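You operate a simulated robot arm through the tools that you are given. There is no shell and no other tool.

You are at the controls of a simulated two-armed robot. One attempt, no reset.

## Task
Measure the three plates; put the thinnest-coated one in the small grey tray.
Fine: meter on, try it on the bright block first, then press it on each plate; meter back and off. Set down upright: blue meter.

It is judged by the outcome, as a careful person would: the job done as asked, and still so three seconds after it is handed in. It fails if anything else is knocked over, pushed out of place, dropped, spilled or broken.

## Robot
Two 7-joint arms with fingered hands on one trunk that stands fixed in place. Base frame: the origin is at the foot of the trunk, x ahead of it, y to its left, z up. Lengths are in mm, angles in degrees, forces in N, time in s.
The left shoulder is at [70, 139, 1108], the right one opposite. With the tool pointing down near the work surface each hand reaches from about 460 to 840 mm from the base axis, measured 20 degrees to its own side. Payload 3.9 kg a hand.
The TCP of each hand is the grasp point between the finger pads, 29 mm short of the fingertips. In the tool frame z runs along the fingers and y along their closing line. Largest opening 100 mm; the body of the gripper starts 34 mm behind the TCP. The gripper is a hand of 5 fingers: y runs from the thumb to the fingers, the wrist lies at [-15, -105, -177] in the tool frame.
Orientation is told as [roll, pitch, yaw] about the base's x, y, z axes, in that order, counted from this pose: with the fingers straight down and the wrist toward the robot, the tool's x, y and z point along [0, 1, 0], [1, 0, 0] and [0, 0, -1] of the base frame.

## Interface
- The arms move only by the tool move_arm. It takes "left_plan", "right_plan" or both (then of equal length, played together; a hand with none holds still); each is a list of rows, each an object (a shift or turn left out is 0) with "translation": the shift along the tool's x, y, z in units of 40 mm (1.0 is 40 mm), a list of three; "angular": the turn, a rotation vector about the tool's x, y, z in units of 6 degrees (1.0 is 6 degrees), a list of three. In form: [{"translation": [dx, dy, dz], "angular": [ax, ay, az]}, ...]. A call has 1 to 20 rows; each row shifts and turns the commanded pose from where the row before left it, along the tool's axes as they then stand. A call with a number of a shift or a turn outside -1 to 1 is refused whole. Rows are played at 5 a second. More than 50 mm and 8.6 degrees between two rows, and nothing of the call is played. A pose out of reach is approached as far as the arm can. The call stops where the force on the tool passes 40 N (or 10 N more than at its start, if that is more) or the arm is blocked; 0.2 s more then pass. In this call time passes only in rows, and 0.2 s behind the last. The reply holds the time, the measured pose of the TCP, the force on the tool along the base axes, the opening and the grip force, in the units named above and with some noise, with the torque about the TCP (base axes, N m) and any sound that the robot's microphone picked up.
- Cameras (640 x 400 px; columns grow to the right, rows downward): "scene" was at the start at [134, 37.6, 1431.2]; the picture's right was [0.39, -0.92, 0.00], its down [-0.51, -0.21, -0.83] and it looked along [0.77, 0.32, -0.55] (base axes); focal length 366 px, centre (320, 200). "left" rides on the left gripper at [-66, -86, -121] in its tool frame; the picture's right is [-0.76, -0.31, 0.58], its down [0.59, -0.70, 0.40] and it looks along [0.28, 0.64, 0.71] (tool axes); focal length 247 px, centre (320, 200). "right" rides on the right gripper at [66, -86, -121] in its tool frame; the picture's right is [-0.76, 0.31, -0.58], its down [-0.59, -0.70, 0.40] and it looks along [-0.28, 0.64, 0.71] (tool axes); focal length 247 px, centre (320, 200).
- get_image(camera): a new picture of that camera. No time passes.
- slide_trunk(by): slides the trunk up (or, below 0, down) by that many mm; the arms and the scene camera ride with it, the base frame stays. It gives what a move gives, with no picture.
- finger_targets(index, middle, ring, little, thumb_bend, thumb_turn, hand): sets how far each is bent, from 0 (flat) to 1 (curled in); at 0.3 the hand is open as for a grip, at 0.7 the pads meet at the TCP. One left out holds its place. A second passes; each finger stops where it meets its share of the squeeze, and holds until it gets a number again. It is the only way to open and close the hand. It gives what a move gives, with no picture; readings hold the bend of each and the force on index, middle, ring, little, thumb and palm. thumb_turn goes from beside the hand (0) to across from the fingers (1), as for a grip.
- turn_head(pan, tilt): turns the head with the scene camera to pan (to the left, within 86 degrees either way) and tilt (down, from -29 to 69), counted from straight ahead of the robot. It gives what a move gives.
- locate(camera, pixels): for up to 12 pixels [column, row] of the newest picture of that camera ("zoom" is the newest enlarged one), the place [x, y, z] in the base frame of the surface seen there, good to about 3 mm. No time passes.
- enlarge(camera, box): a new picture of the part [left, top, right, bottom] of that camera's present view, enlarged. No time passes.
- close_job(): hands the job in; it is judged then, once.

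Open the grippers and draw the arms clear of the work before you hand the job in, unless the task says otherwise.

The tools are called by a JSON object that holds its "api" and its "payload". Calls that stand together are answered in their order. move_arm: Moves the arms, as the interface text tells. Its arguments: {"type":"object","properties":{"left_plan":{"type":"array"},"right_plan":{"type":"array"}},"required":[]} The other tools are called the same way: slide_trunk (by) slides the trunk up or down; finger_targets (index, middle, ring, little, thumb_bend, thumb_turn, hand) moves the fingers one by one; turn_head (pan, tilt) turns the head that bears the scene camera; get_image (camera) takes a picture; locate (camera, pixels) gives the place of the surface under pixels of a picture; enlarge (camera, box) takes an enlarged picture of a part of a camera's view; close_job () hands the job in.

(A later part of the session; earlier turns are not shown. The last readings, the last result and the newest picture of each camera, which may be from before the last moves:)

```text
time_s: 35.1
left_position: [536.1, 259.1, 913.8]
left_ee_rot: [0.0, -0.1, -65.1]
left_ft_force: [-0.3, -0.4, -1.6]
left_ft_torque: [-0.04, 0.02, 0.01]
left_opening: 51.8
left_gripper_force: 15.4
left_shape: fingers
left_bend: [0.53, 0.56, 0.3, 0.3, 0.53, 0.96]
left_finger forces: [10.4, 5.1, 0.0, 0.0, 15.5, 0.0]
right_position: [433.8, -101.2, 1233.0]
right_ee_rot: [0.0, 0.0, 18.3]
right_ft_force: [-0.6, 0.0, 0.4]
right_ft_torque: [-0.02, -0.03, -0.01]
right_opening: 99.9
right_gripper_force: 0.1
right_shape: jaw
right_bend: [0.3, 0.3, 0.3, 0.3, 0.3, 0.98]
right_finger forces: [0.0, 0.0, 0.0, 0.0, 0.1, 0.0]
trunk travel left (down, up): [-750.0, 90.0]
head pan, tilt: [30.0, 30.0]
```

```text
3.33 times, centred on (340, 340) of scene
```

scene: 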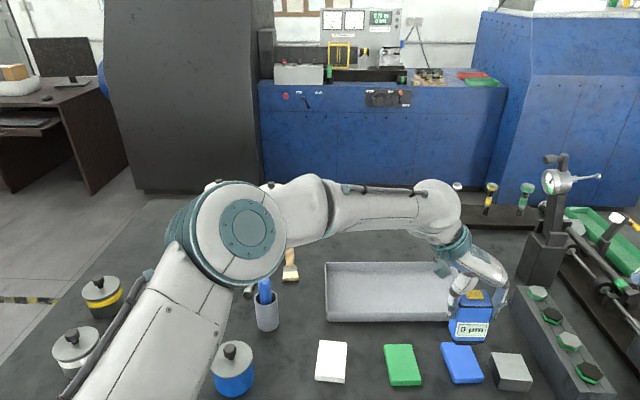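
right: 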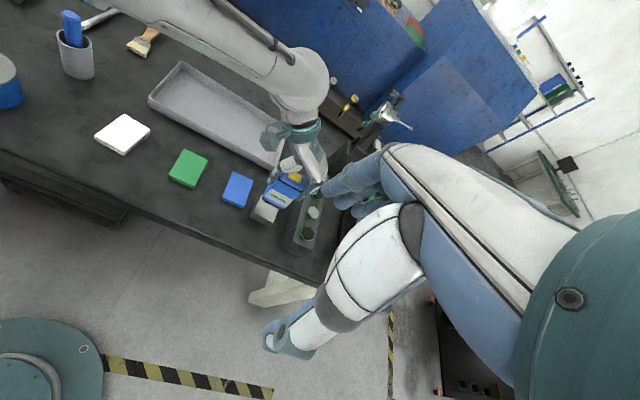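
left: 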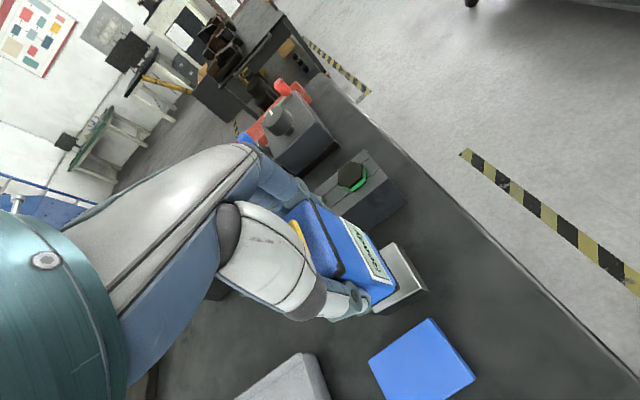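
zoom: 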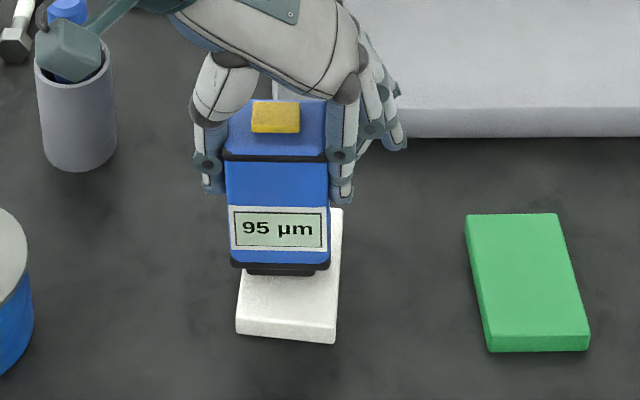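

Foot is within the white plate. I continue down in 1 mm steps.

{"api": "move_arm", "payload": {"left_plan": [{"translation": [0, 0, 0.03]}, {"translation": [0, 0, 0.03]}, {"translation": [0, 0, 0.03]}, {"translation": [0, 0, 0.02]}]}}

{"api": "enlarge", "payload": {"camera": "scene", "box": [280, 280, 400, 400]}}

```text
time_s: 36.1
left_position: [535.6, 257.7, 911.3]
left_ee_rot: [0.1, -0.1, -65.1]
left_ft_force: [-1.4, -0.4, 3.5]
left_ft_torque: [0.11, 0.09, 0.02]
left_opening: 51.9
left_gripper_force: 15.6
left_shape: fingers
left_bend: [0.53, 0.56, 0.3, 0.3, 0.53, 0.96]
left_finger forces: [10.4, 5.0, 0.0, 0.1, 15.5, 0.1]
right_position: [432.8, -102.3, 1233.3]
right_ee_rot: [0.0, 0.0, 18.2]
right_ft_force: [-0.2, -0.4, -0.3]
right_ft_torque: [0.01, -0.01, -0.03]
right_opening: 99.6
right_gripper_force: 0.1
right_shape: jaw
right_bend: [0.3, 0.3, 0.3, 0.3, 0.3, 0.98]
right_finger forces: [0.0, 0.0, 0.0, 0.0, 0.0, 0.0]
trunk travel left (down, up): [-750.0, 90.0]
head pan, tilt: [30.0, 30.0]
```

```text
3.33 times, centred on (340, 340) of scene
```

zoom: 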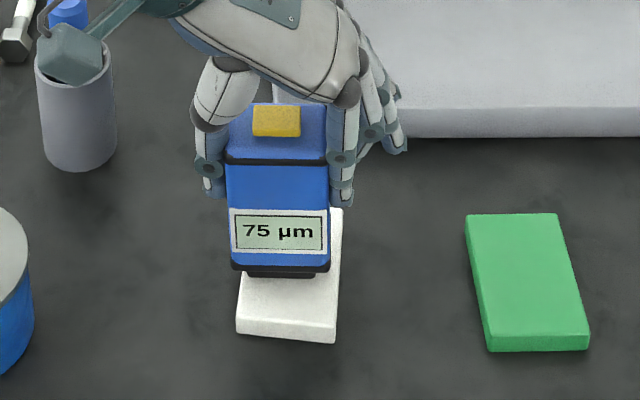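

White reads 75 µm so far. I hold a moment with the slightest extra press to confirm the reading is settled.

{"api": "move_arm", "payload": {"left_plan": [{"translation": [0, 0, 0.015]}, {"translation": [0, 0, 0]}, {"translation": [0, 0, 0]}]}}

{"api": "enlarge", "payload": {"camera": "scene", "box": [280, 280, 400, 400]}}

```text
time_s: 36.9
left_position: [535.8, 257.7, 908.8]
left_ee_rot: [0.1, 0.0, -65.3]
left_ft_force: [0.0, -0.5, 5.7]
left_ft_torque: [0.11, 0.03, -0.01]
left_opening: 52.0
left_gripper_force: 15.3
left_shape: fingers
left_bend: [0.53, 0.56, 0.3, 0.3, 0.53, 0.96]
left_finger forces: [10.7, 5.3, 0.0, 0.0, 15.2, 0.1]
right_position: [431.6, -103.2, 1232.5]
right_ee_rot: [0.0, -0.1, 18.2]
right_ft_force: [0.9, -0.1, 0.0]
right_ft_torque: [0.0, 0.0, -0.01]
right_opening: 99.8
right_gripper_force: 0.1
right_shape: jaw
right_bend: [0.3, 0.3, 0.3, 0.3, 0.3, 0.98]
right_finger forces: [0.0, 0.1, 0.0, 0.0, 0.1, 0.0]
trunk travel left (down, up): [-750.0, 90.0]
head pan, tilt: [30.0, 30.0]
```

```text
3.33 times, centred on (340, 340) of scene
```

zoom: 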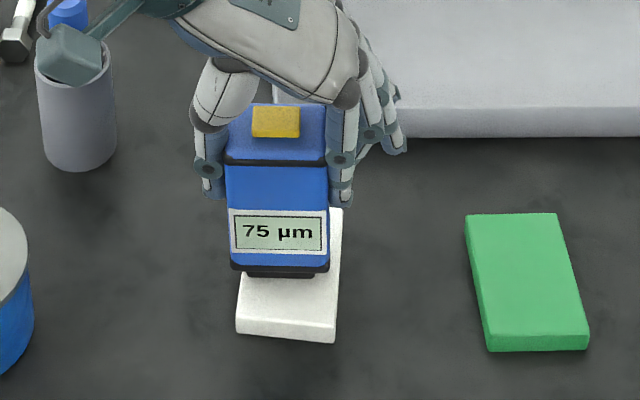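

White is 75, blue 65, green 95 µm, so blue has the thinnest coating. I lift and carry the meter back over its original spot.

{"api": "move_arm", "payload": {"left_plan": [{"translation": [0, 0, -0.2]}, {"translation": [0, 0, -0.7]}, {"translation": [-0.02, -0.5, 0]}, {"translation": [-0.02, -0.6, 0]}, {"translation": [-0.02, -0.5, 0]}, {"translation": [-0.02, -0.28, 0]}, {"translation": [0, 0, 0.3]}]}}

{"api": "enlarge", "payload": {"camera": "scene", "box": [230, 270, 370, 390]}}

```text
time_s: 38.5
left_position: [501.9, 326.5, 931.2]
left_ee_rot: [0.0, 0.1, -65.1]
left_ft_force: [0.0, 0.0, -1.0]
left_ft_torque: [-0.01, -0.02, 0.03]
left_opening: 51.9
left_gripper_force: 15.6
left_shape: fingers
left_bend: [0.53, 0.56, 0.3, 0.3, 0.53, 0.96]
left_finger forces: [10.2, 5.4, 0.0, 0.0, 15.6, 0.1]
right_position: [432.2, -102.1, 1233.0]
right_ee_rot: [0.1, 0.0, 18.2]
right_ft_force: [0.7, -0.5, -0.6]
right_ft_torque: [0.04, -0.01, -0.01]
right_opening: 100.0
right_gripper_force: 0.0
right_shape: jaw
right_bend: [0.3, 0.3, 0.3, 0.3, 0.3, 0.98]
right_finger forces: [0.2, 0.0, 0.0, 0.0, 0.1, 0.0]
trunk travel left (down, up): [-750.0, 90.0]
head pan, tilt: [30.0, 30.0]
```

```text
3.33 times, centred on (300, 330) of scene
```

zoom: 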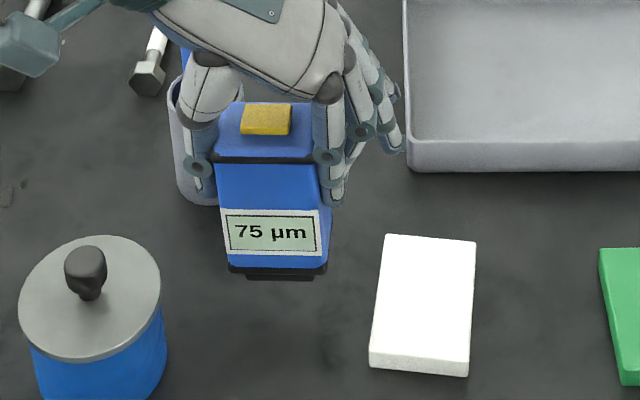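

The meter is back over its spot; plates are undisturbed. I lower it to the table.

{"api": "move_arm", "payload": {"left_plan": [{"translation": [0, 0.02, 0.3]}, {"translation": [0, 0, 0.3]}, {"translation": [0, 0, 0.15]}, {"translation": [0, 0, 0.05]}, {"translation": [0, 0, 0.03]}, {"translation": [0, 0, 0.03]}]}}

{"api": "enlarge", "payload": {"camera": "scene", "box": [230, 270, 370, 390]}}

```text
time_s: 39.9
left_position: [502.1, 325.1, 898.0]
left_ee_rot: [0.0, 0.0, -65.1]
left_ft_force: [-0.7, 0.3, -2.3]
left_ft_torque: [0.0, -0.03, -0.01]
left_opening: 52.0
left_gripper_force: 15.2
left_shape: fingers
left_bend: [0.53, 0.56, 0.3, 0.3, 0.53, 0.96]
left_finger forces: [10.3, 5.3, 0.0, 0.0, 15.6, 0.0]
right_position: [432.9, -101.7, 1233.3]
right_ee_rot: [0.0, 0.0, 18.1]
right_ft_force: [0.4, 0.5, -0.3]
right_ft_torque: [-0.03, 0.02, 0.05]
right_opening: 99.9
right_gripper_force: 0.2
right_shape: jaw
right_bend: [0.3, 0.3, 0.3, 0.3, 0.3, 0.98]
right_finger forces: [0.0, 0.1, 0.1, 0.1, 0.0, 0.0]
trunk travel left (down, up): [-750.0, 90.0]
head pan, tilt: [30.0, 30.0]
```

```text
3.33 times, centred on (300, 330) of scene
```

zoom: 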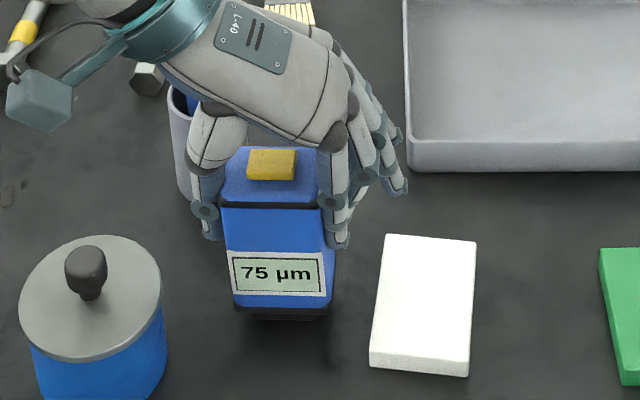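

A few mm remain; I lower in 1 mm steps until the weight comes off.

{"api": "move_arm", "payload": {"left_plan": [{"translation": [0, 0, 0.03]}, {"translation": [0, 0, 0.03]}, {"translation": [0, 0, 0.03]}]}}

```text
time_s: 40.7
left_position: [501.4, 322.4, 895.3]
left_ee_rot: [-0.1, 0.0, -65.0]
left_ft_force: [-0.5, 1.4, -1.8]
left_ft_torque: [0.02, 0.01, 0.02]
left_opening: 52.2
left_gripper_force: 15.4
left_shape: fingers
left_bend: [0.53, 0.56, 0.3, 0.3, 0.53, 0.96]
left_finger forces: [10.4, 5.3, 0.1, 0.1, 15.6, 0.1]
right_position: [432.6, -101.2, 1232.7]
right_ee_rot: [0.0, 0.1, 18.3]
right_ft_force: [-0.4, 0.7, 0.4]
right_ft_torque: [0.0, -0.03, 0.0]
right_opening: 99.6
right_gripper_force: 0.1
right_shape: jaw
right_bend: [0.3, 0.3, 0.3, 0.3, 0.3, 0.98]
right_finger forces: [0.0, 0.0, 0.0, 0.0, 0.0, 0.1]
trunk travel left (down, up): [-750.0, 90.0]
head pan, tilt: [30.0, 30.0]
```

Still hanging (force -1.8 N). Two more 1 mm steps.

{"api": "move_arm", "payload": {"left_plan": [{"translation": [0, 0, 0.03]}, {"translation": [0, 0, 0.02]}]}}

```text
time_s: 41.3
left_position: [502.0, 323.3, 893.2]
left_ee_rot: [0.1, -0.2, -65.1]
left_ft_force: [0.4, -0.6, 2.5]
left_ft_torque: [0.07, 0.03, 0.04]
left_opening: 51.9
left_gripper_force: 15.1
left_shape: fingers
left_bend: [0.53, 0.56, 0.3, 0.3, 0.53, 0.96]
left_finger forces: [10.6, 5.3, 0.1, 0.0, 15.3, 0.1]
right_position: [432.4, -102.8, 1233.1]
right_ee_rot: [0.1, 0.0, 18.2]
right_ft_force: [-0.6, -0.2, 0.3]
right_ft_torque: [0.0, -0.04, -0.01]
right_opening: 99.8
right_gripper_force: 0.0
right_shape: jaw
right_bend: [0.3, 0.3, 0.3, 0.3, 0.3, 0.98]
right_finger forces: [0.0, 0.0, 0.1, 0.0, 0.0, 0.1]
trunk travel left (down, up): [-750.0, 90.0]
head pan, tilt: [30.0, 30.0]
```

The meter now rests on the table (+2.5 N). I open the fingers gently in two stages.

{"api": "finger_targets", "payload": {"hand": "left", "index": 0.47, "middle": 0.45, "thumb_bend": 0.47}}

{"api": "finger_targets", "payload": {"hand": "left", "index": 0.3, "middle": 0.3, "thumb_bend": 0.3}}

{"api": "enlarge", "payload": {"camera": "scene", "box": [230, 270, 370, 390]}}

{"api": "enlarge", "payload": {"camera": "left", "box": [230, 150, 430, 400]}}

```text
time_s: 42.3
left_position: [501.1, 323.6, 893.5]
left_ee_rot: [0.0, 0.0, -65.0]
left_ft_force: [-0.3, -0.2, 1.5]
left_ft_torque: [0.02, 0.03, 0.01]
left_opening: 59.4
left_gripper_force: 0.6
left_shape: fingers
left_bend: [0.47, 0.45, 0.3, 0.3, 0.47, 0.97]
left_finger forces: [1.0, 0.0, 0.1, 0.0, 0.8, 0.1]
right_position: [432.0, -102.1, 1232.7]
right_ee_rot: [-0.1, 0.0, 18.2]
right_ft_force: [-0.7, 0.7, 0.0]
right_ft_torque: [0.0, 0.01, 0.02]
right_opening: 100.0
right_gripper_force: 0.0
right_shape: jaw
right_bend: [0.3, 0.3, 0.3, 0.3, 0.3, 0.98]
right_finger forces: [0.1, 0.0, 0.0, 0.1, 0.1, 0.1]
trunk travel left (down, up): [-750.0, 90.0]
head pan, tilt: [30.0, 30.0]
```

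```text
time_s: 43.3
left_position: [501.8, 324.8, 892.0]
left_ee_rot: [0.1, 0.1, -65.0]
left_ft_force: [0.1, 0.2, 0.2]
left_ft_torque: [0.03, 0.02, -0.01]
left_opening: 98.5
left_gripper_force: 0.1
left_shape: fingers
left_bend: [0.3, 0.3, 0.3, 0.3, 0.3, 0.97]
left_finger forces: [0.0, 0.0, 0.0, 0.1, 0.0, 0.0]
right_position: [432.2, -101.9, 1231.9]
right_ee_rot: [0.0, 0.1, 18.3]
right_ft_force: [0.2, 0.3, 0.0]
right_ft_torque: [0.02, 0.01, -0.01]
right_opening: 99.7
right_gripper_force: 0.1
right_shape: jaw
right_bend: [0.3, 0.3, 0.3, 0.3, 0.3, 0.98]
right_finger forces: [0.1, 0.0, 0.0, 0.1, 0.0, 0.0]
trunk travel left (down, up): [-750.0, 90.0]
head pan, tilt: [30.0, 30.0]
```

```text
3.33 times, centred on (300, 330) of scene
```

zoom: 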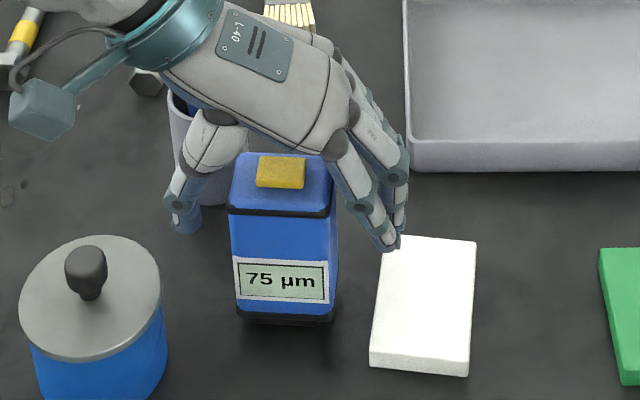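

```text
1.60 times, centred on (330, 275) of left
```

zoom: 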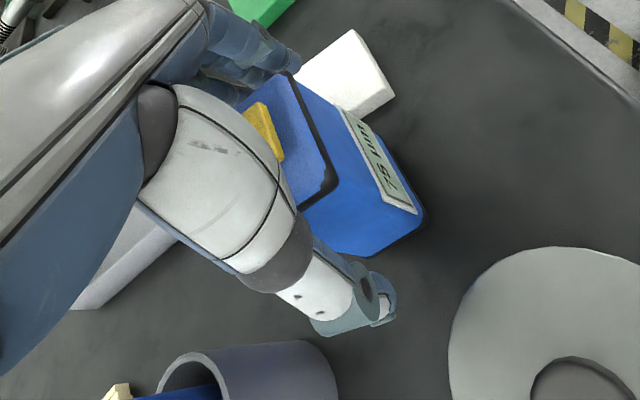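

Released; the meter stands upright and free. I raise the hand straight up and form the pointing shape to press the button off.

{"api": "move_arm", "payload": {"left_plan": [{"translation": [0, 0, -0.4]}, {"translation": [0, 0, -0.8]}, {"translation": [0, 0, -0.9]}, {"translation": [0, 0, -0.9]}]}}

{"api": "finger_targets", "payload": {"hand": "left", "index": 0.6, "middle": 1.0, "ring": 1.0, "little": 1.0}}

{"api": "enlarge", "payload": {"camera": "scene", "box": [230, 290, 350, 390]}}

```text
time_s: 44.3
left_position: [500.0, 322.9, 1011.9]
left_ee_rot: [-0.1, 0.0, -65.1]
left_ft_force: [-0.5, -0.4, 0.3]
left_ft_torque: [0.03, -0.01, -0.04]
left_opening: 98.7
left_gripper_force: 0.0
left_shape: fingers
left_bend: [0.3, 0.3, 0.3, 0.3, 0.3, 0.98]
left_finger forces: [0.0, 0.0, 0.0, 0.0, 0.0, 0.0]
right_position: [431.5, -101.9, 1233.5]
right_ee_rot: [-0.1, 0.0, 18.2]
right_ft_force: [-0.2, -0.3, 0.1]
right_ft_torque: [-0.02, -0.03, -0.03]
right_opening: 99.8
right_gripper_force: 0.1
right_shape: jaw
right_bend: [0.3, 0.3, 0.3, 0.3, 0.3, 0.98]
right_finger forces: [0.0, 0.0, 0.0, 0.1, 0.0, 0.1]
trunk travel left (down, up): [-750.0, 90.0]
head pan, tilt: [30.0, 30.0]
```

```text
time_s: 45.3
left_position: [502.2, 323.3, 1012.6]
left_ee_rot: [0.0, 0.1, -65.1]
left_ft_force: [-0.3, -0.2, 0.4]
left_ft_torque: [0.02, -0.04, 0.0]
left_opening: 62.5
left_gripper_force: 0.0
left_shape: fingers
left_bend: [0.6, 1.0, 1.0, 1.0, 0.3, 0.98]
left_finger forces: [0.1, 0.0, 0.0, 0.0, 0.0, 0.1]
right_position: [432.4, -101.4, 1232.3]
right_ee_rot: [0.1, 0.1, 18.2]
right_ft_force: [0.2, -0.2, -0.5]
right_ft_torque: [0.02, 0.02, 0.0]
right_opening: 99.9
right_gripper_force: 0.0
right_shape: jaw
right_bend: [0.3, 0.3, 0.3, 0.3, 0.3, 0.98]
right_finger forces: [0.1, 0.0, 0.0, 0.0, 0.0, 0.0]
trunk travel left (down, up): [-750.0, 90.0]
head pan, tilt: [30.0, 30.0]
```

```text
4.00 times, centred on (290, 340) of scene
```

zoom: 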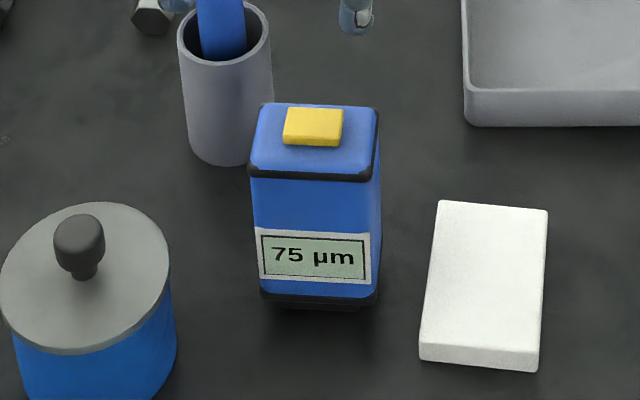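

The meter stands upright reading 75 µm, about where it was. I locate its button and corners for the off-press.

{"api": "locate", "payload": {"camera": "zoom", "pixels": [[312, 122], [290, 112], [338, 114], [334, 138], [287, 135], [266, 108], [373, 113], [366, 174], [254, 166], [440, 205], [357, 20]]}}

```text
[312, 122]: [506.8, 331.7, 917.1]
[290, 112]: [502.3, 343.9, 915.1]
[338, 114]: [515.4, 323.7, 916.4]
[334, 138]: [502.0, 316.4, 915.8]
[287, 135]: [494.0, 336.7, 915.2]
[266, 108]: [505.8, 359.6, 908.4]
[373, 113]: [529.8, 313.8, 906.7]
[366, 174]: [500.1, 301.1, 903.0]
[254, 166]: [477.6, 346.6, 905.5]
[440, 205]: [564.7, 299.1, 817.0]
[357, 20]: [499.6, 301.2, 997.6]
```

Button centre is now about (503.4,330.2,916). I move the tip over it and descend to about 7 mm above contact.

{"api": "move_arm", "payload": {"left_plan": [{"translation": [0.045, -0.28, 0.5]}, {"translation": [0.045, -0.275, 0.5]}, {"translation": [0, 0, 0.3]}, {"translation": [0, 0, 0.2]}]}}

{"api": "enlarge", "payload": {"camera": "scene", "box": [250, 290, 330, 370]}}

{"api": "get_image", "payload": {"camera": "left"}}

```text
time_s: 46.3
left_position: [495.9, 347.2, 951.2]
left_ee_rot: [0.0, 0.0, -65.2]
left_ft_force: [0.1, 0.2, 0.0]
left_ft_torque: [0.0, 0.01, 0.01]
left_opening: 62.8
left_gripper_force: 0.0
left_shape: fingers
left_bend: [0.6, 1.0, 1.0, 1.0, 0.3, 0.98]
left_finger forces: [0.0, 0.1, 0.0, 0.0, 0.1, 0.0]
right_position: [433.8, -102.9, 1231.8]
right_ee_rot: [0.0, 0.1, 18.1]
right_ft_force: [0.3, 0.4, 0.2]
right_ft_torque: [-0.01, -0.01, 0.02]
right_opening: 99.8
right_gripper_force: 0.1
right_shape: jaw
right_bend: [0.3, 0.3, 0.3, 0.3, 0.3, 0.98]
right_finger forces: [0.0, 0.1, 0.1, 0.1, 0.1, 0.1]
trunk travel left (down, up): [-750.0, 90.0]
head pan, tilt: [30.0, 30.0]
```

```text
5.00 times, centred on (290, 330) of scene
```

zoom: 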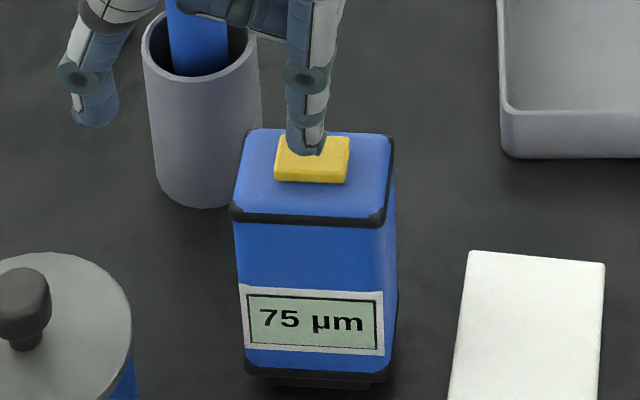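

```text
taken
```

left: 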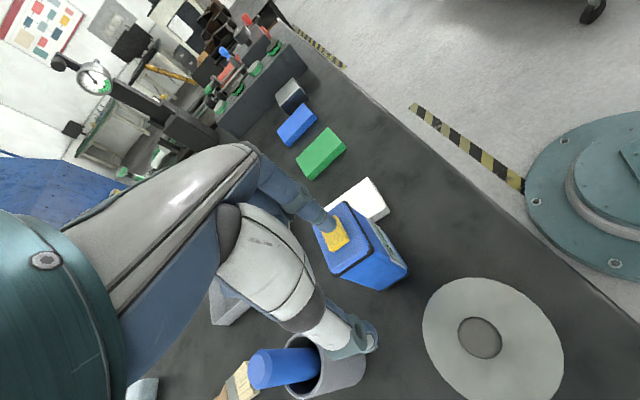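

Tip is right over the button. I press down slowly as before.

{"api": "move_arm", "payload": {"left_plan": [{"translation": [0, 0.05, 0.1]}, {"translation": [0, 0, 0.07]}, {"translation": [0, 0, 0.04]}]}}

{"api": "enlarge", "payload": {"camera": "scene", "box": [250, 290, 330, 370]}}

```text
time_s: 47.1
left_position: [495.7, 344.0, 943.6]
left_ee_rot: [0.1, 0.0, -65.0]
left_ft_force: [-0.1, -0.4, 0.7]
left_ft_torque: [-0.02, 0.0, 0.0]
left_opening: 62.7
left_gripper_force: 0.0
left_shape: fingers
left_bend: [0.6, 1.0, 1.0, 1.0, 0.3, 0.98]
left_finger forces: [0.1, 0.0, 0.1, 0.0, 0.1, 0.0]
right_position: [433.4, -101.9, 1232.7]
right_ee_rot: [-0.1, -0.1, 18.1]
right_ft_force: [-0.7, 0.2, 0.0]
right_ft_torque: [-0.02, 0.03, 0.01]
right_opening: 99.8
right_gripper_force: 0.0
right_shape: jaw
right_bend: [0.3, 0.3, 0.3, 0.3, 0.3, 0.98]
right_finger forces: [0.0, 0.1, 0.0, 0.0, 0.0, 0.0]
trunk travel left (down, up): [-750.0, 90.0]
head pan, tilt: [30.0, 30.0]
```

```text
5.00 times, centred on (290, 330) of scene
```

zoom: 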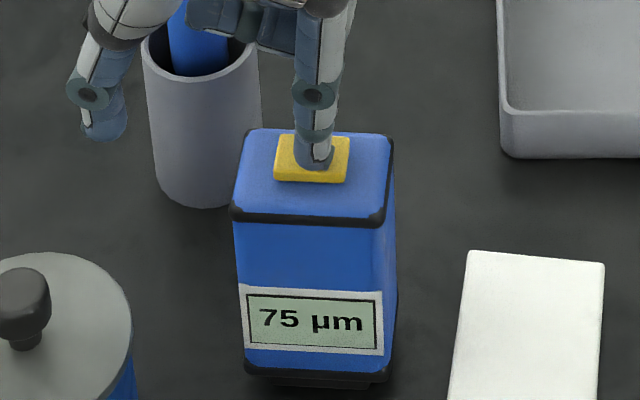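

At the button surface (zoom (312,160)). I press two more 1.2 mm steps, stopping as soon as it clicks.

{"api": "move_arm", "payload": {"left_plan": [{"translation": [0, 0, 0.03]}, {"translation": [0, 0, 0.03]}]}}

{"api": "enlarge", "payload": {"camera": "scene", "box": [250, 290, 330, 370]}}

```text
time_s: 47.7
left_position: [495.5, 343.5, 942.7]
left_ee_rot: [0.1, 0.0, -65.1]
left_ft_force: [0.1, -0.1, 0.7]
left_ft_torque: [-0.01, -0.02, 0.0]
left_opening: 62.6
left_gripper_force: 0.5
left_shape: fingers
left_bend: [0.6, 1.0, 1.0, 1.0, 0.3, 0.98]
left_finger forces: [1.1, 0.1, 0.1, 0.1, 0.1, 0.0]
right_position: [432.0, -102.7, 1232.1]
right_ee_rot: [0.0, 0.0, 18.2]
right_ft_force: [0.0, -0.3, -0.2]
right_ft_torque: [0.0, -0.02, 0.02]
right_opening: 99.7
right_gripper_force: 0.1
right_shape: jaw
right_bend: [0.3, 0.3, 0.3, 0.3, 0.3, 0.98]
right_finger forces: [0.0, 0.0, 0.1, 0.0, 0.0, 0.0]
trunk travel left (down, up): [-750.0, 90.0]
head pan, tilt: [30.0, 30.0]
```

```text
5.00 times, centred on (290, 330) of scene
```

zoom: 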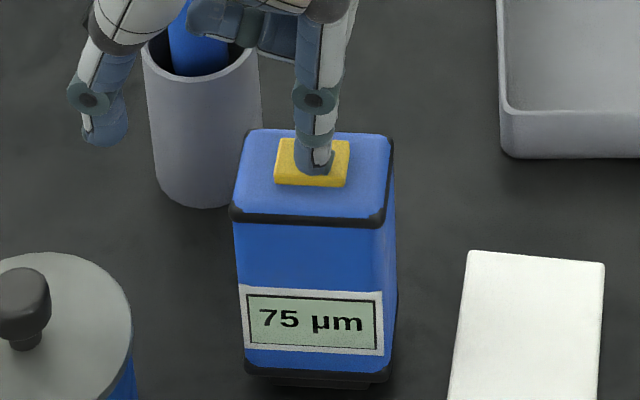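

The button is going down (index 1.1 N) but no click yet. One more small step.

{"api": "move_arm", "payload": {"left_plan": [{"translation": [0, 0, 0.025]}]}}

{"api": "enlarge", "payload": {"camera": "scene", "box": [250, 290, 330, 370]}}

```text
time_s: 48.1
left_position: [495.7, 343.4, 941.5]
left_ee_rot: [0.0, 0.1, -65.1]
left_ft_force: [0.4, 0.3, 1.3]
left_ft_torque: [-0.04, -0.01, 0.02]
left_opening: 62.7
left_gripper_force: 0.9
left_shape: fingers
left_bend: [0.6, 1.0, 1.0, 1.0, 0.3, 0.98]
left_finger forces: [1.6, 0.0, 0.0, 0.0, 0.1, 0.1]
right_position: [433.1, -102.3, 1232.6]
right_ee_rot: [-0.1, 0.0, 18.2]
right_ft_force: [-0.8, 0.1, 0.3]
right_ft_torque: [0.0, 0.0, 0.03]
right_opening: 99.8
right_gripper_force: 0.0
right_shape: jaw
right_bend: [0.3, 0.3, 0.3, 0.3, 0.3, 0.98]
right_finger forces: [0.0, 0.0, 0.0, 0.0, 0.0, 0.0]
trunk travel left (down, up): [-750.0, 90.0]
head pan, tilt: [30.0, 30.0]
heard: click
```

```text
5.00 times, centred on (290, 330) of scene
```

zoom: 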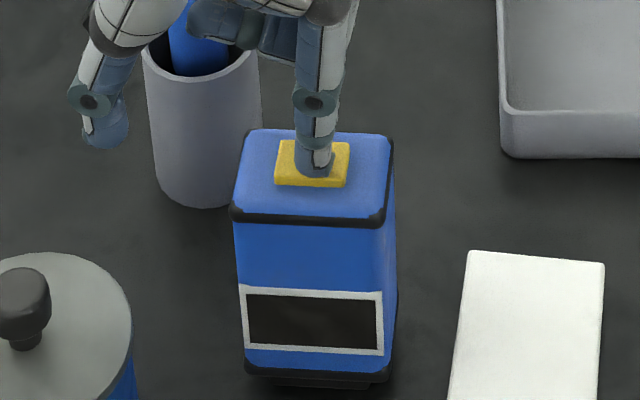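

The display went dark with a click: the meter is off. I raise the left hand clear and also move the right arm further right, out of the way for picking the blue plate.

{"api": "move_arm", "payload": {"left_plan": [{"translation": [0, 0, -0.4]}, {"translation": [0, 0, -0.8]}, {"translation": [0, 0, -0.9]}, {"translation": [0, 0, -0.9]}], "right_plan": [{"translation": [-0.8, -0.4, 0]}, {"translation": [-0.8, -0.4, 0]}, {"translation": [-0.8, -0.4, 0]}, {"translation": [-0.8, -0.4, 0]}]}}

{"api": "get_image", "payload": {"camera": "scene"}}

{"api": "enlarge", "payload": {"camera": "scene", "box": [230, 290, 350, 390]}}

```text
time_s: 49.1
left_position: [493.8, 339.8, 1064.0]
left_ee_rot: [0.1, 0.1, -65.1]
left_ft_force: [0.0, -1.8, 0.4]
left_ft_torque: [0.01, 0.02, 0.0]
left_opening: 62.6
left_gripper_force: 0.0
left_shape: fingers
left_bend: [0.6, 1.0, 1.0, 1.0, 0.3, 0.98]
left_finger forces: [0.0, 0.0, 0.0, 0.0, 0.1, 0.0]
right_position: [411.4, -248.5, 1232.5]
right_ee_rot: [0.2, -0.1, 18.2]
right_ft_force: [-0.2, -0.8, 0.5]
right_ft_torque: [0.04, -0.03, 0.06]
right_opening: 99.6
right_gripper_force: 0.0
right_shape: jaw
right_bend: [0.3, 0.3, 0.3, 0.3, 0.3, 0.98]
right_finger forces: [0.0, 0.0, 0.0, 0.0, 0.1, 0.0]
trunk travel left (down, up): [-750.0, 90.0]
head pan, tilt: [30.0, 30.0]
```

```text
taken
```

scene: 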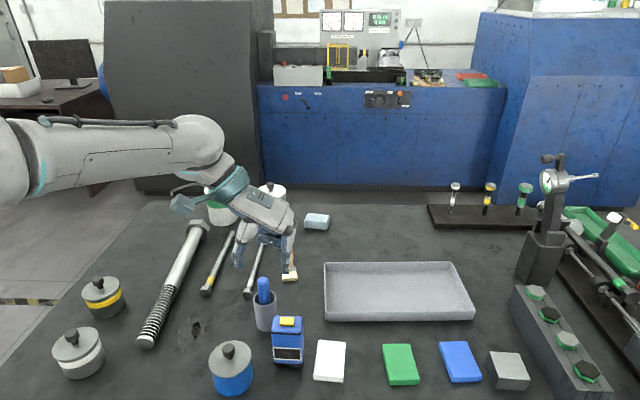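

```text
4.00 times, centred on (290, 340) of scene
```

zoom: 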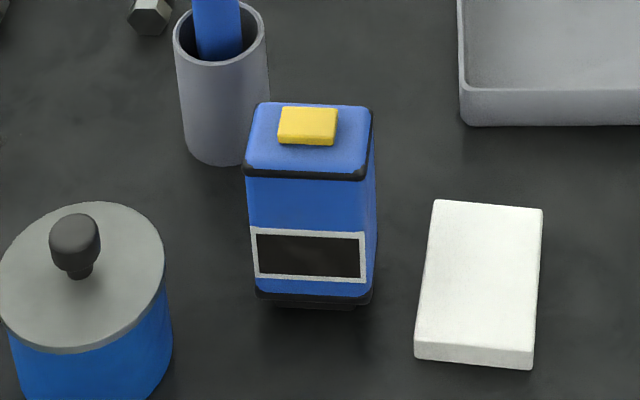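

The meter stands upright, off. Now I carry the empty left hand at height to above the blue plate and then rotate it to yaw about +30 so it can grip the plate lengthwise, away from the block.

{"api": "move_arm", "payload": {"left_plan": [{"translation": [0.07, 0.7, 0]}, {"translation": [0.07, 0.9, 0]}, {"translation": [0.07, 0.9, 0]}, {"translation": [0.07, 0.9, 0]}, {"translation": [0.07, 0.9, 0]}, {"translation": [0.07, 0.9, 0]}, {"translation": [0.07, 0.9, 0]}, {"translation": [0.07, 0.9, 0]}, {"translation": [0.07, 0.9, 0]}, {"translation": [0.07, 0.85, 0]}]}}

{"api": "move_arm", "payload": {"left_plan": [{"angular": [0, 0, -0.95]}, {"angular": [0, 0, -0.95]}, {"angular": [0, 0, -0.95]}, {"angular": [0, 0, -0.95]}, {"angular": [0, 0, -0.95]}, {"angular": [0, 0, -0.95]}, {"angular": [0, 0, -0.95]}, {"angular": [0, 0, -0.95]}]}}

{"api": "get_image", "payload": {"camera": "scene"}}

```text
time_s: 51.3
left_position: [671.9, 34.0, 1058.3]
left_ee_rot: [0.0, 0.1, -65.0]
left_ft_force: [-0.2, 0.5, 0.9]
left_ft_torque: [0.03, 0.03, -0.01]
left_opening: 62.7
left_gripper_force: 0.0
left_shape: fingers
left_bend: [0.6, 1.0, 1.0, 1.0, 0.3, 0.98]
left_finger forces: [0.0, 0.0, 0.0, 0.0, 0.0, 0.0]
right_position: [411.4, -244.8, 1232.3]
right_ee_rot: [0.1, 0.0, 18.2]
right_ft_force: [0.9, 0.5, -0.4]
right_ft_torque: [0.01, 0.01, -0.03]
right_opening: 99.7
right_gripper_force: 0.0
right_shape: jaw
right_bend: [0.3, 0.3, 0.3, 0.3, 0.3, 0.98]
right_finger forces: [0.0, 0.1, 0.1, 0.0, 0.1, 0.0]
trunk travel left (down, up): [-750.0, 90.0]
head pan, tilt: [30.0, 30.0]
```

```text
time_s: 53.1
left_position: [668.6, 36.6, 1063.3]
left_ee_rot: [0.0, -0.1, -19.3]
left_ft_force: [0.0, 0.7, -0.1]
left_ft_torque: [0.05, 0.01, 0.01]
left_opening: 62.8
left_gripper_force: 0.1
left_shape: fingers
left_bend: [0.6, 1.0, 1.0, 1.0, 0.3, 0.98]
left_finger forces: [0.0, 0.1, 0.0, 0.0, 0.0, 0.1]
right_position: [410.9, -243.5, 1233.6]
right_ee_rot: [0.1, 0.0, 18.1]
right_ft_force: [0.1, -0.4, 0.9]
right_ft_torque: [0.03, 0.0, -0.01]
right_opening: 99.8
right_gripper_force: 0.1
right_shape: jaw
right_bend: [0.3, 0.3, 0.3, 0.3, 0.3, 0.98]
right_finger forces: [0.0, 0.0, 0.0, 0.0, 0.1, 0.0]
trunk travel left (down, up): [-750.0, 90.0]
head pan, tilt: [30.0, 30.0]
```

```text
taken
```

scene: 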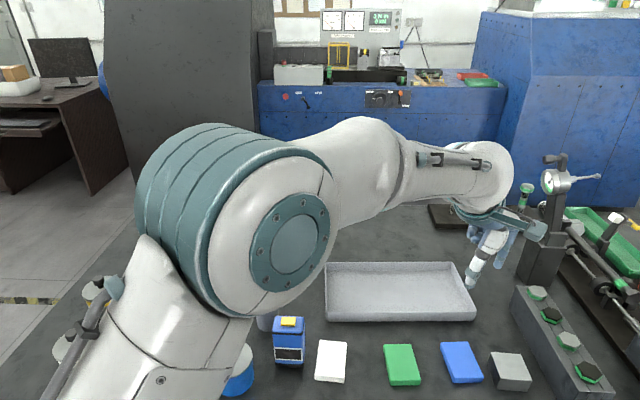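

Yaw is at -19 and the arm copes. I continue rotating in stages.

{"api": "move_arm", "payload": {"left_plan": [{"angular": [0, 0, -0.91]}, {"angular": [0, 0, -0.91]}, {"angular": [0, 0, -0.91]}, {"angular": [0, 0, -0.91]}, {"angular": [0, 0, -0.91]}]}}

{"api": "get_image", "payload": {"camera": "scene"}}

```text
time_s: 54.5
left_position: [676.1, 57.7, 1083.5]
left_ee_rot: [-4.0, -0.4, 10.0]
left_ft_force: [0.6, -0.5, -0.6]
left_ft_torque: [-0.04, 0.01, 0.01]
left_opening: 62.8
left_gripper_force: 0.0
left_shape: fingers
left_bend: [0.6, 1.0, 1.0, 1.0, 0.3, 0.98]
left_finger forces: [0.0, 0.0, 0.0, 0.0, 0.1, 0.1]
right_position: [411.7, -244.0, 1232.4]
right_ee_rot: [0.0, 0.0, 18.3]
right_ft_force: [-0.7, 0.7, -0.9]
right_ft_torque: [0.03, -0.01, -0.01]
right_opening: 99.8
right_gripper_force: 0.1
right_shape: jaw
right_bend: [0.3, 0.3, 0.3, 0.3, 0.3, 0.98]
right_finger forces: [0.1, 0.0, 0.0, 0.0, 0.0, 0.0]
trunk travel left (down, up): [-750.0, 90.0]
head pan, tilt: [30.0, 30.0]
stopped in row 5 (left hand): the arm was blocked; the commanded pose is now the measured one
```

```text
taken
```

scene: 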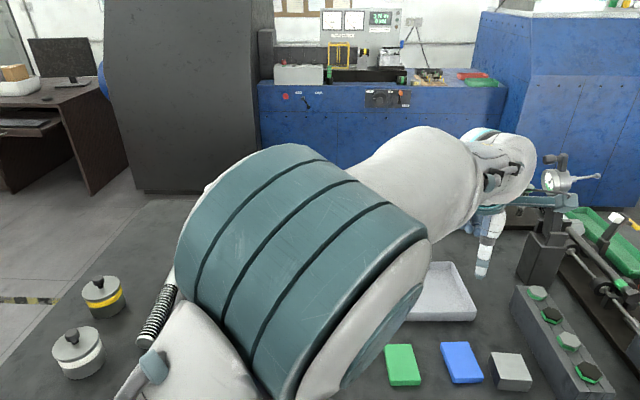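

The arm hit its limit at yaw +10, so the lengthwise grip is out. The gap beside the block (about 29 mm) allows a widthwise grip with pre-shaped fingers, so I rotate back to yaw about -61 and remove the small tilt.

{"api": "move_arm", "payload": {"left_plan": [{"angular": [0, 0, 0.95]}, {"angular": [0, 0, 0.98]}, {"angular": [0, 0, 0.99]}, {"angular": [0, 0, 0.99]}, {"angular": [0, 0, 0.99]}, {"angular": [0, 0, 0.99]}, {"angular": [0, 0, 0.99]}, {"angular": [0, 0, 0.99]}, {"angular": [0, 0, 0.99]}, {"angular": [0, 0, 0.99]}, {"angular": [0, 0, 0.99]}, {"angular": [0, 0, 0.99]}]}}

{"api": "get_image", "payload": {"camera": "scene"}}

```text
time_s: 57.1
left_position: [675.7, 57.3, 1081.0]
left_ee_rot: [-0.9, -3.6, -61.3]
left_ft_force: [-0.1, 0.7, -0.3]
left_ft_torque: [-0.02, 0.01, 0.01]
left_opening: 63.0
left_gripper_force: 0.0
left_shape: fingers
left_bend: [0.6, 1.0, 1.0, 1.0, 0.3, 0.98]
left_finger forces: [0.1, 0.0, 0.1, 0.0, 0.1, 0.0]
right_position: [411.8, -243.4, 1233.6]
right_ee_rot: [0.0, 0.0, 18.2]
right_ft_force: [-0.1, -0.9, 0.0]
right_ft_torque: [-0.03, -0.02, 0.0]
right_opening: 99.5
right_gripper_force: 0.1
right_shape: jaw
right_bend: [0.3, 0.3, 0.3, 0.3, 0.3, 0.98]
right_finger forces: [0.0, 0.0, 0.1, 0.0, 0.1, 0.0]
trunk travel left (down, up): [-750.0, 90.0]
head pan, tilt: [30.0, 30.0]
```

```text
taken
```

scene: 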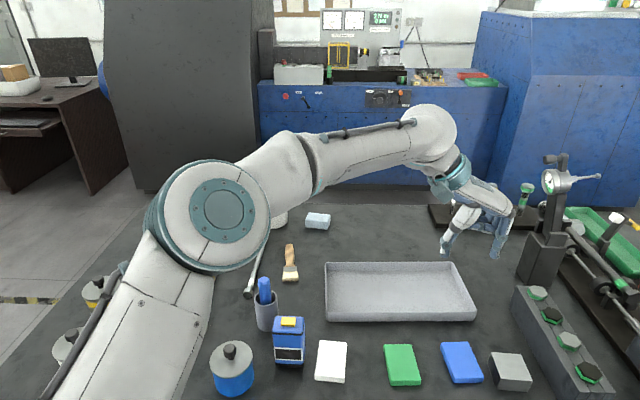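

Yaw -61.3 with a 3.6 deg tilt; I correct the tilt and re-measure the blue plate and block in a zoom.

{"api": "move_arm", "payload": {"left_plan": [{"angular": [0.6, 0.15, 0]}, {"translation": [0, 0, 0]}]}}

{"api": "enlarge", "payload": {"camera": "scene", "box": [420, 320, 550, 400]}}

```text
time_s: 57.7
left_position: [676.2, 55.9, 1080.5]
left_ee_rot: [0.1, -0.1, -61.2]
left_ft_force: [0.1, 2.1, 0.6]
left_ft_torque: [-0.01, -0.01, -0.03]
left_opening: 62.7
left_gripper_force: 0.0
left_shape: fingers
left_bend: [0.6, 1.0, 1.0, 1.0, 0.3, 0.98]
left_finger forces: [0.0, 0.0, 0.1, 0.0, 0.1, 0.1]
right_position: [411.5, -243.1, 1233.8]
right_ee_rot: [0.0, 0.1, 18.3]
right_ft_force: [0.1, 0.0, 0.0]
right_ft_torque: [0.01, 0.02, -0.01]
right_opening: 99.9
right_gripper_force: 0.0
right_shape: jaw
right_bend: [0.3, 0.3, 0.3, 0.3, 0.3, 0.98]
right_finger forces: [0.1, 0.0, 0.0, 0.1, 0.1, 0.0]
trunk travel left (down, up): [-750.0, 90.0]
head pan, tilt: [30.0, 30.0]
```

```text
4.92 times, centred on (485, 360) of scene
```

zoom: 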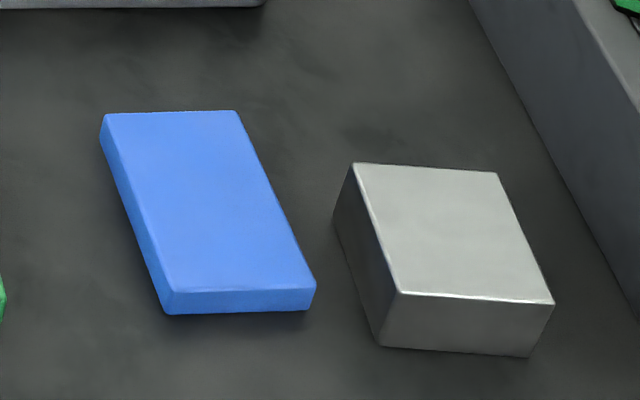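

{"api": "locate", "payload": {"camera": "zoom", "pixels": [[108, 118], [235, 114], [310, 284], [177, 286], [205, 200], [170, 115], [275, 200], [140, 200], [243, 285], [358, 170], [402, 286], [338, 215]]}}

{"api": "locate", "payload": {"camera": "zoom", "pixels": [[370, 330], [355, 280], [300, 250], [340, 300], [240, 312], [130, 215]]}}

```text
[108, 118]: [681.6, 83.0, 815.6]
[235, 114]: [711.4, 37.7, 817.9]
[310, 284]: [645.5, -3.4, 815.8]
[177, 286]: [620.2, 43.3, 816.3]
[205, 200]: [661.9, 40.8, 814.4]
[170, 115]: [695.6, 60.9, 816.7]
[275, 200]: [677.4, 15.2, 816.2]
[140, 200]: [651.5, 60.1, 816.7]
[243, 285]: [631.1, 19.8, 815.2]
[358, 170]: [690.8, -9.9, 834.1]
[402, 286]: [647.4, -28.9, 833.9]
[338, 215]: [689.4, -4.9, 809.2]
```

```text
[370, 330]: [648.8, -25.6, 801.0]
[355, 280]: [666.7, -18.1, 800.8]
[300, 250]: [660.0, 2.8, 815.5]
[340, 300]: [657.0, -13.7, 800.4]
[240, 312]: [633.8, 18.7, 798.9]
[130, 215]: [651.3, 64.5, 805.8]
```

Blue plate centre is about (664.5,39), yaw about -59; the block's nearest corner lies only beside the front half of the plate, so I grip slightly toward the far half. I pre-shape the fingers and descend to a hover.

{"api": "finger_targets", "payload": {"hand": "left", "index": 0.42, "middle": 0.42, "ring": 1.0, "little": 1.0, "thumb_bend": 0.4}}

{"api": "move_arm", "payload": {"left_plan": [{"angular": [0, 0, -0.37]}, {"translation": [-0.1, 0.075, 0.9]}, {"translation": [-0.1, 0.075, 0.9]}, {"translation": [-0.1, 0.075, 0.9]}, {"translation": [0, 0, 0.9]}, {"translation": [0, 0, 0.8]}]}}

{"api": "enlarge", "payload": {"camera": "scene", "box": [410, 280, 550, 400]}}

{"api": "get_image", "payload": {"camera": "left"}}

{"api": "get_image", "payload": {"camera": "right"}}

```text
time_s: 58.7
left_position: [674.9, 55.0, 1081.3]
left_ee_rot: [0.1, -0.1, -61.2]
left_ft_force: [-0.4, 0.4, -0.9]
left_ft_torque: [-0.01, 0.02, 0.01]
left_opening: 72.6
left_gripper_force: 0.1
left_shape: fingers
left_bend: [0.42, 0.42, 1.0, 1.0, 0.4, 0.98]
left_finger forces: [0.0, 0.1, 0.0, 0.0, 0.0, 0.0]
right_position: [410.7, -242.5, 1233.0]
right_ee_rot: [0.0, 0.0, 18.1]
right_ft_force: [-0.2, -0.5, -0.1]
right_ft_torque: [-0.02, 0.03, 0.01]
right_opening: 100.0
right_gripper_force: 0.2
right_shape: jaw
right_bend: [0.3, 0.3, 0.3, 0.3, 0.3, 0.98]
right_finger forces: [0.0, 0.0, 0.1, 0.0, 0.0, 0.1]
trunk travel left (down, up): [-750.0, 90.0]
head pan, tilt: [30.0, 30.0]
```

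```text
time_s: 60.1
left_position: [669.7, 41.8, 905.7]
left_ee_rot: [0.1, -0.2, -58.9]
left_ft_force: [-0.6, -0.1, -0.1]
left_ft_torque: [-0.01, 0.04, -0.01]
left_opening: 72.7
left_gripper_force: 0.1
left_shape: fingers
left_bend: [0.42, 0.42, 1.0, 1.0, 0.4, 0.98]
left_finger forces: [0.0, 0.1, 0.0, 0.0, 0.1, 0.0]
right_position: [413.0, -242.9, 1233.3]
right_ee_rot: [0.0, 0.0, 18.3]
right_ft_force: [0.4, -0.5, -0.4]
right_ft_torque: [0.0, -0.01, -0.03]
right_opening: 99.5
right_gripper_force: 0.1
right_shape: jaw
right_bend: [0.3, 0.3, 0.3, 0.3, 0.3, 0.98]
right_finger forces: [0.0, 0.0, 0.0, 0.1, 0.1, 0.0]
trunk travel left (down, up): [-750.0, 90.0]
head pan, tilt: [30.0, 30.0]
```

```text
3.33 times, centred on (480, 340) of scene
```

zoom: 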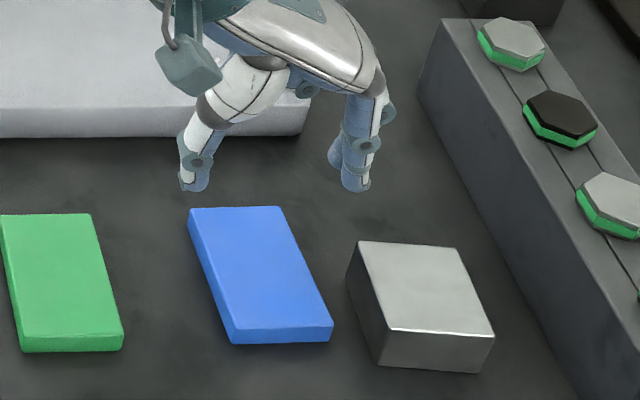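

```text
taken
```

left: 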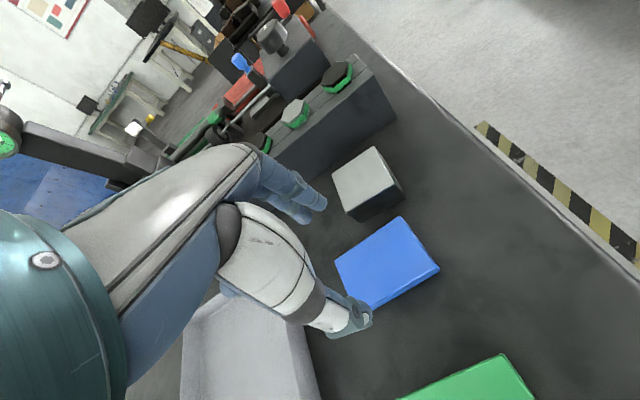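

```text
taken
```

right: 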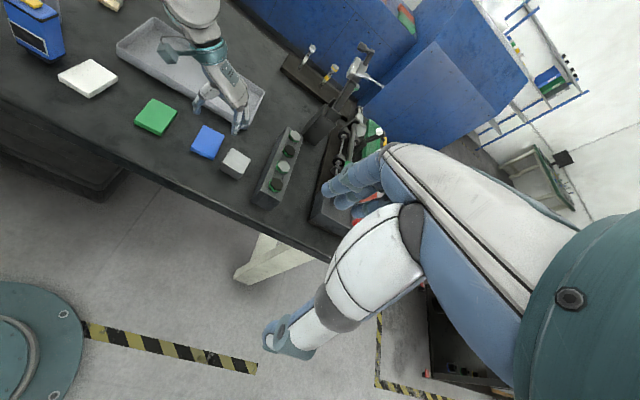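

Both tips are visible: index near (355,187), thumb near (195,188) in the zoom. I locate them to check where they'd land.

{"api": "locate", "payload": {"camera": "zoom", "pixels": [[355, 186], [345, 181], [366, 183], [352, 170], [195, 187], [184, 180], [206, 184], [198, 170], [335, 162], [365, 145], [385, 110]]}}

{"api": "locate", "payload": {"camera": "left", "pixels": [[322, 200], [315, 195], [325, 206], [300, 215], [308, 220], [365, 318], [350, 325], [370, 310], [372, 322]]}}

```text
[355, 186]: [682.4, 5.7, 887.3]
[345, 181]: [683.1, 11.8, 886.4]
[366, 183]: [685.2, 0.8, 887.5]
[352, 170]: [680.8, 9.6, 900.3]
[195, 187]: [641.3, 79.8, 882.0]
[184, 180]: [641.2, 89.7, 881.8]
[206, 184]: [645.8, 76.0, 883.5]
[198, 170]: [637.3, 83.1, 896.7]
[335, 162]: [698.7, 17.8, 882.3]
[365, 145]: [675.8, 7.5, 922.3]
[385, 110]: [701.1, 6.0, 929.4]
```

```text
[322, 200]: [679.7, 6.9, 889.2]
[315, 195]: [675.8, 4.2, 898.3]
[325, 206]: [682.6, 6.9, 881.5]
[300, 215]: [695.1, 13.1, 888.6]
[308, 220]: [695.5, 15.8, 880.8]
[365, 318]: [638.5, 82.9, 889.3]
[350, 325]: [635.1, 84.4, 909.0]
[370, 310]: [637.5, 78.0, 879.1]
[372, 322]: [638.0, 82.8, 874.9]
```

The fingers straddle the plate (index inner side about 6 mm outside the right edge and clear of the block corner). I close the thumb slightly and descend to about z=836, then check.

{"api": "finger_targets", "payload": {"hand": "left", "thumb_bend": 0.43}}

{"api": "move_arm", "payload": {"left_plan": [{"translation": [0, 0, 0.5]}, {"translation": [0, 0, 0.5]}, {"translation": [0, 0, 0.4]}, {"translation": [0, 0, 0.25]}, {"translation": [0, 0, 0.1]}]}}

{"api": "enlarge", "payload": {"camera": "scene", "box": [420, 310, 540, 400]}}

{"api": "get_image", "payload": {"camera": "left"}}

```text
time_s: 61.1
left_position: [670.4, 41.2, 906.5]
left_ee_rot: [0.1, -0.1, -59.0]
left_ft_force: [-0.1, -0.6, 0.9]
left_ft_torque: [-0.01, 0.02, -0.03]
left_opening: 68.9
left_gripper_force: 0.0
left_shape: fingers
left_bend: [0.42, 0.42, 1.0, 1.0, 0.43, 0.98]
left_finger forces: [0.1, 0.0, 0.1, 0.0, 0.0, 0.0]
right_position: [412.2, -243.3, 1233.3]
right_ee_rot: [0.0, 0.0, 18.2]
right_ft_force: [0.5, -0.6, -1.2]
right_ft_torque: [0.01, 0.01, -0.01]
right_opening: 100.0
right_gripper_force: 0.1
right_shape: jaw
right_bend: [0.3, 0.3, 0.3, 0.3, 0.3, 0.98]
right_finger forces: [0.1, 0.0, 0.0, 0.1, 0.0, 0.0]
trunk travel left (down, up): [-750.0, 90.0]
head pan, tilt: [30.0, 30.0]
```

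```text
time_s: 62.3
left_position: [669.6, 41.4, 836.2]
left_ee_rot: [0.1, -0.1, -58.9]
left_ft_force: [0.1, 0.3, -0.4]
left_ft_torque: [0.02, 0.01, 0.02]
left_opening: 68.9
left_gripper_force: 0.1
left_shape: fingers
left_bend: [0.42, 0.42, 1.0, 1.0, 0.43, 0.98]
left_finger forces: [0.0, 0.1, 0.0, 0.0, 0.0, 0.0]
right_position: [412.3, -242.9, 1233.9]
right_ee_rot: [0.0, 0.0, 18.2]
right_ft_force: [0.1, 0.6, 0.3]
right_ft_torque: [-0.02, 0.0, -0.01]
right_opening: 100.0
right_gripper_force: 0.0
right_shape: jaw
right_bend: [0.3, 0.3, 0.3, 0.3, 0.3, 0.98]
right_finger forces: [0.1, 0.1, 0.0, 0.0, 0.0, 0.1]
trunk travel left (down, up): [-750.0, 90.0]
head pan, tilt: [30.0, 30.0]
```

```text
4.44 times, centred on (480, 355) of scene
```

zoom: 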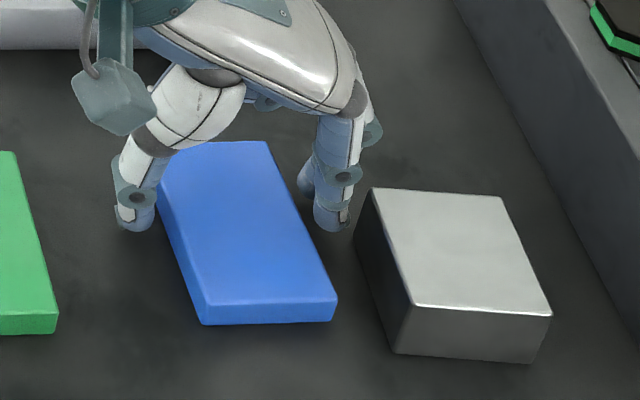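

```text
taken
```

left: 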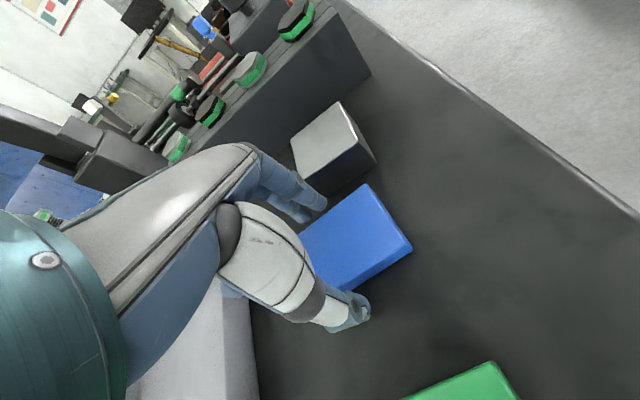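

The fingers are down on both sides with clearance to the block. I check tip heights.

{"api": "locate", "payload": {"camera": "zoom", "pixels": [[330, 224], [320, 220], [343, 222], [135, 224], [123, 222], [148, 222], [305, 190], [356, 200], [375, 195]]}}

```text
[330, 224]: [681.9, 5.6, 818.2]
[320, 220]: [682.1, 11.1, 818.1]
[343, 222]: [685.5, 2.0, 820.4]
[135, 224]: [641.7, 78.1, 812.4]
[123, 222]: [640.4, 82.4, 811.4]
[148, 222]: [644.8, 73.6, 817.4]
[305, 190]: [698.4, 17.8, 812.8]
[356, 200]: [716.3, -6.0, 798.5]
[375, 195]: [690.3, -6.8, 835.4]
```

Index tip about 815, thumb tip about 809; I lower 6-7 mm further so the pads bear on the plate's sides.

{"api": "move_arm", "payload": {"left_plan": [{"translation": [0, 0, 0.1]}, {"translation": [0, 0, 0.06]}]}}

{"api": "enlarge", "payload": {"camera": "scene", "box": [430, 330, 510, 390]}}

```text
time_s: 62.9
left_position: [669.9, 41.2, 832.4]
left_ee_rot: [0.3, -0.3, -58.9]
left_ft_force: [0.9, -2.1, 11.4]
left_ft_torque: [0.35, 0.29, 0.02]
left_opening: 69.3
left_gripper_force: 4.8
left_shape: fingers
left_bend: [0.42, 0.42, 1.0, 1.0, 0.42, 0.98]
left_finger forces: [0.1, 0.1, 0.0, 0.0, 10.6, 0.0]
right_position: [409.4, -243.9, 1234.6]
right_ee_rot: [0.0, -0.1, 18.3]
right_ft_force: [-0.2, -0.3, 0.4]
right_ft_torque: [0.0, 0.01, -0.01]
right_opening: 99.9
right_gripper_force: 0.1
right_shape: jaw
right_bend: [0.3, 0.3, 0.3, 0.3, 0.3, 0.98]
right_finger forces: [0.1, 0.1, 0.0, 0.0, 0.0, 0.1]
trunk travel left (down, up): [-750.0, 90.0]
head pan, tilt: [30.0, 30.0]
```

```text
6.67 times, centred on (470, 360) of scene
```

zoom: 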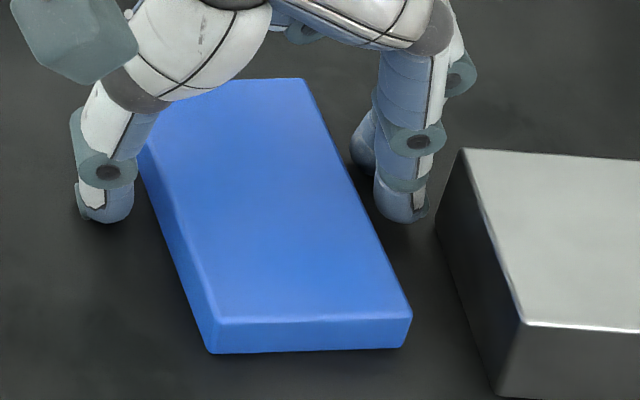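

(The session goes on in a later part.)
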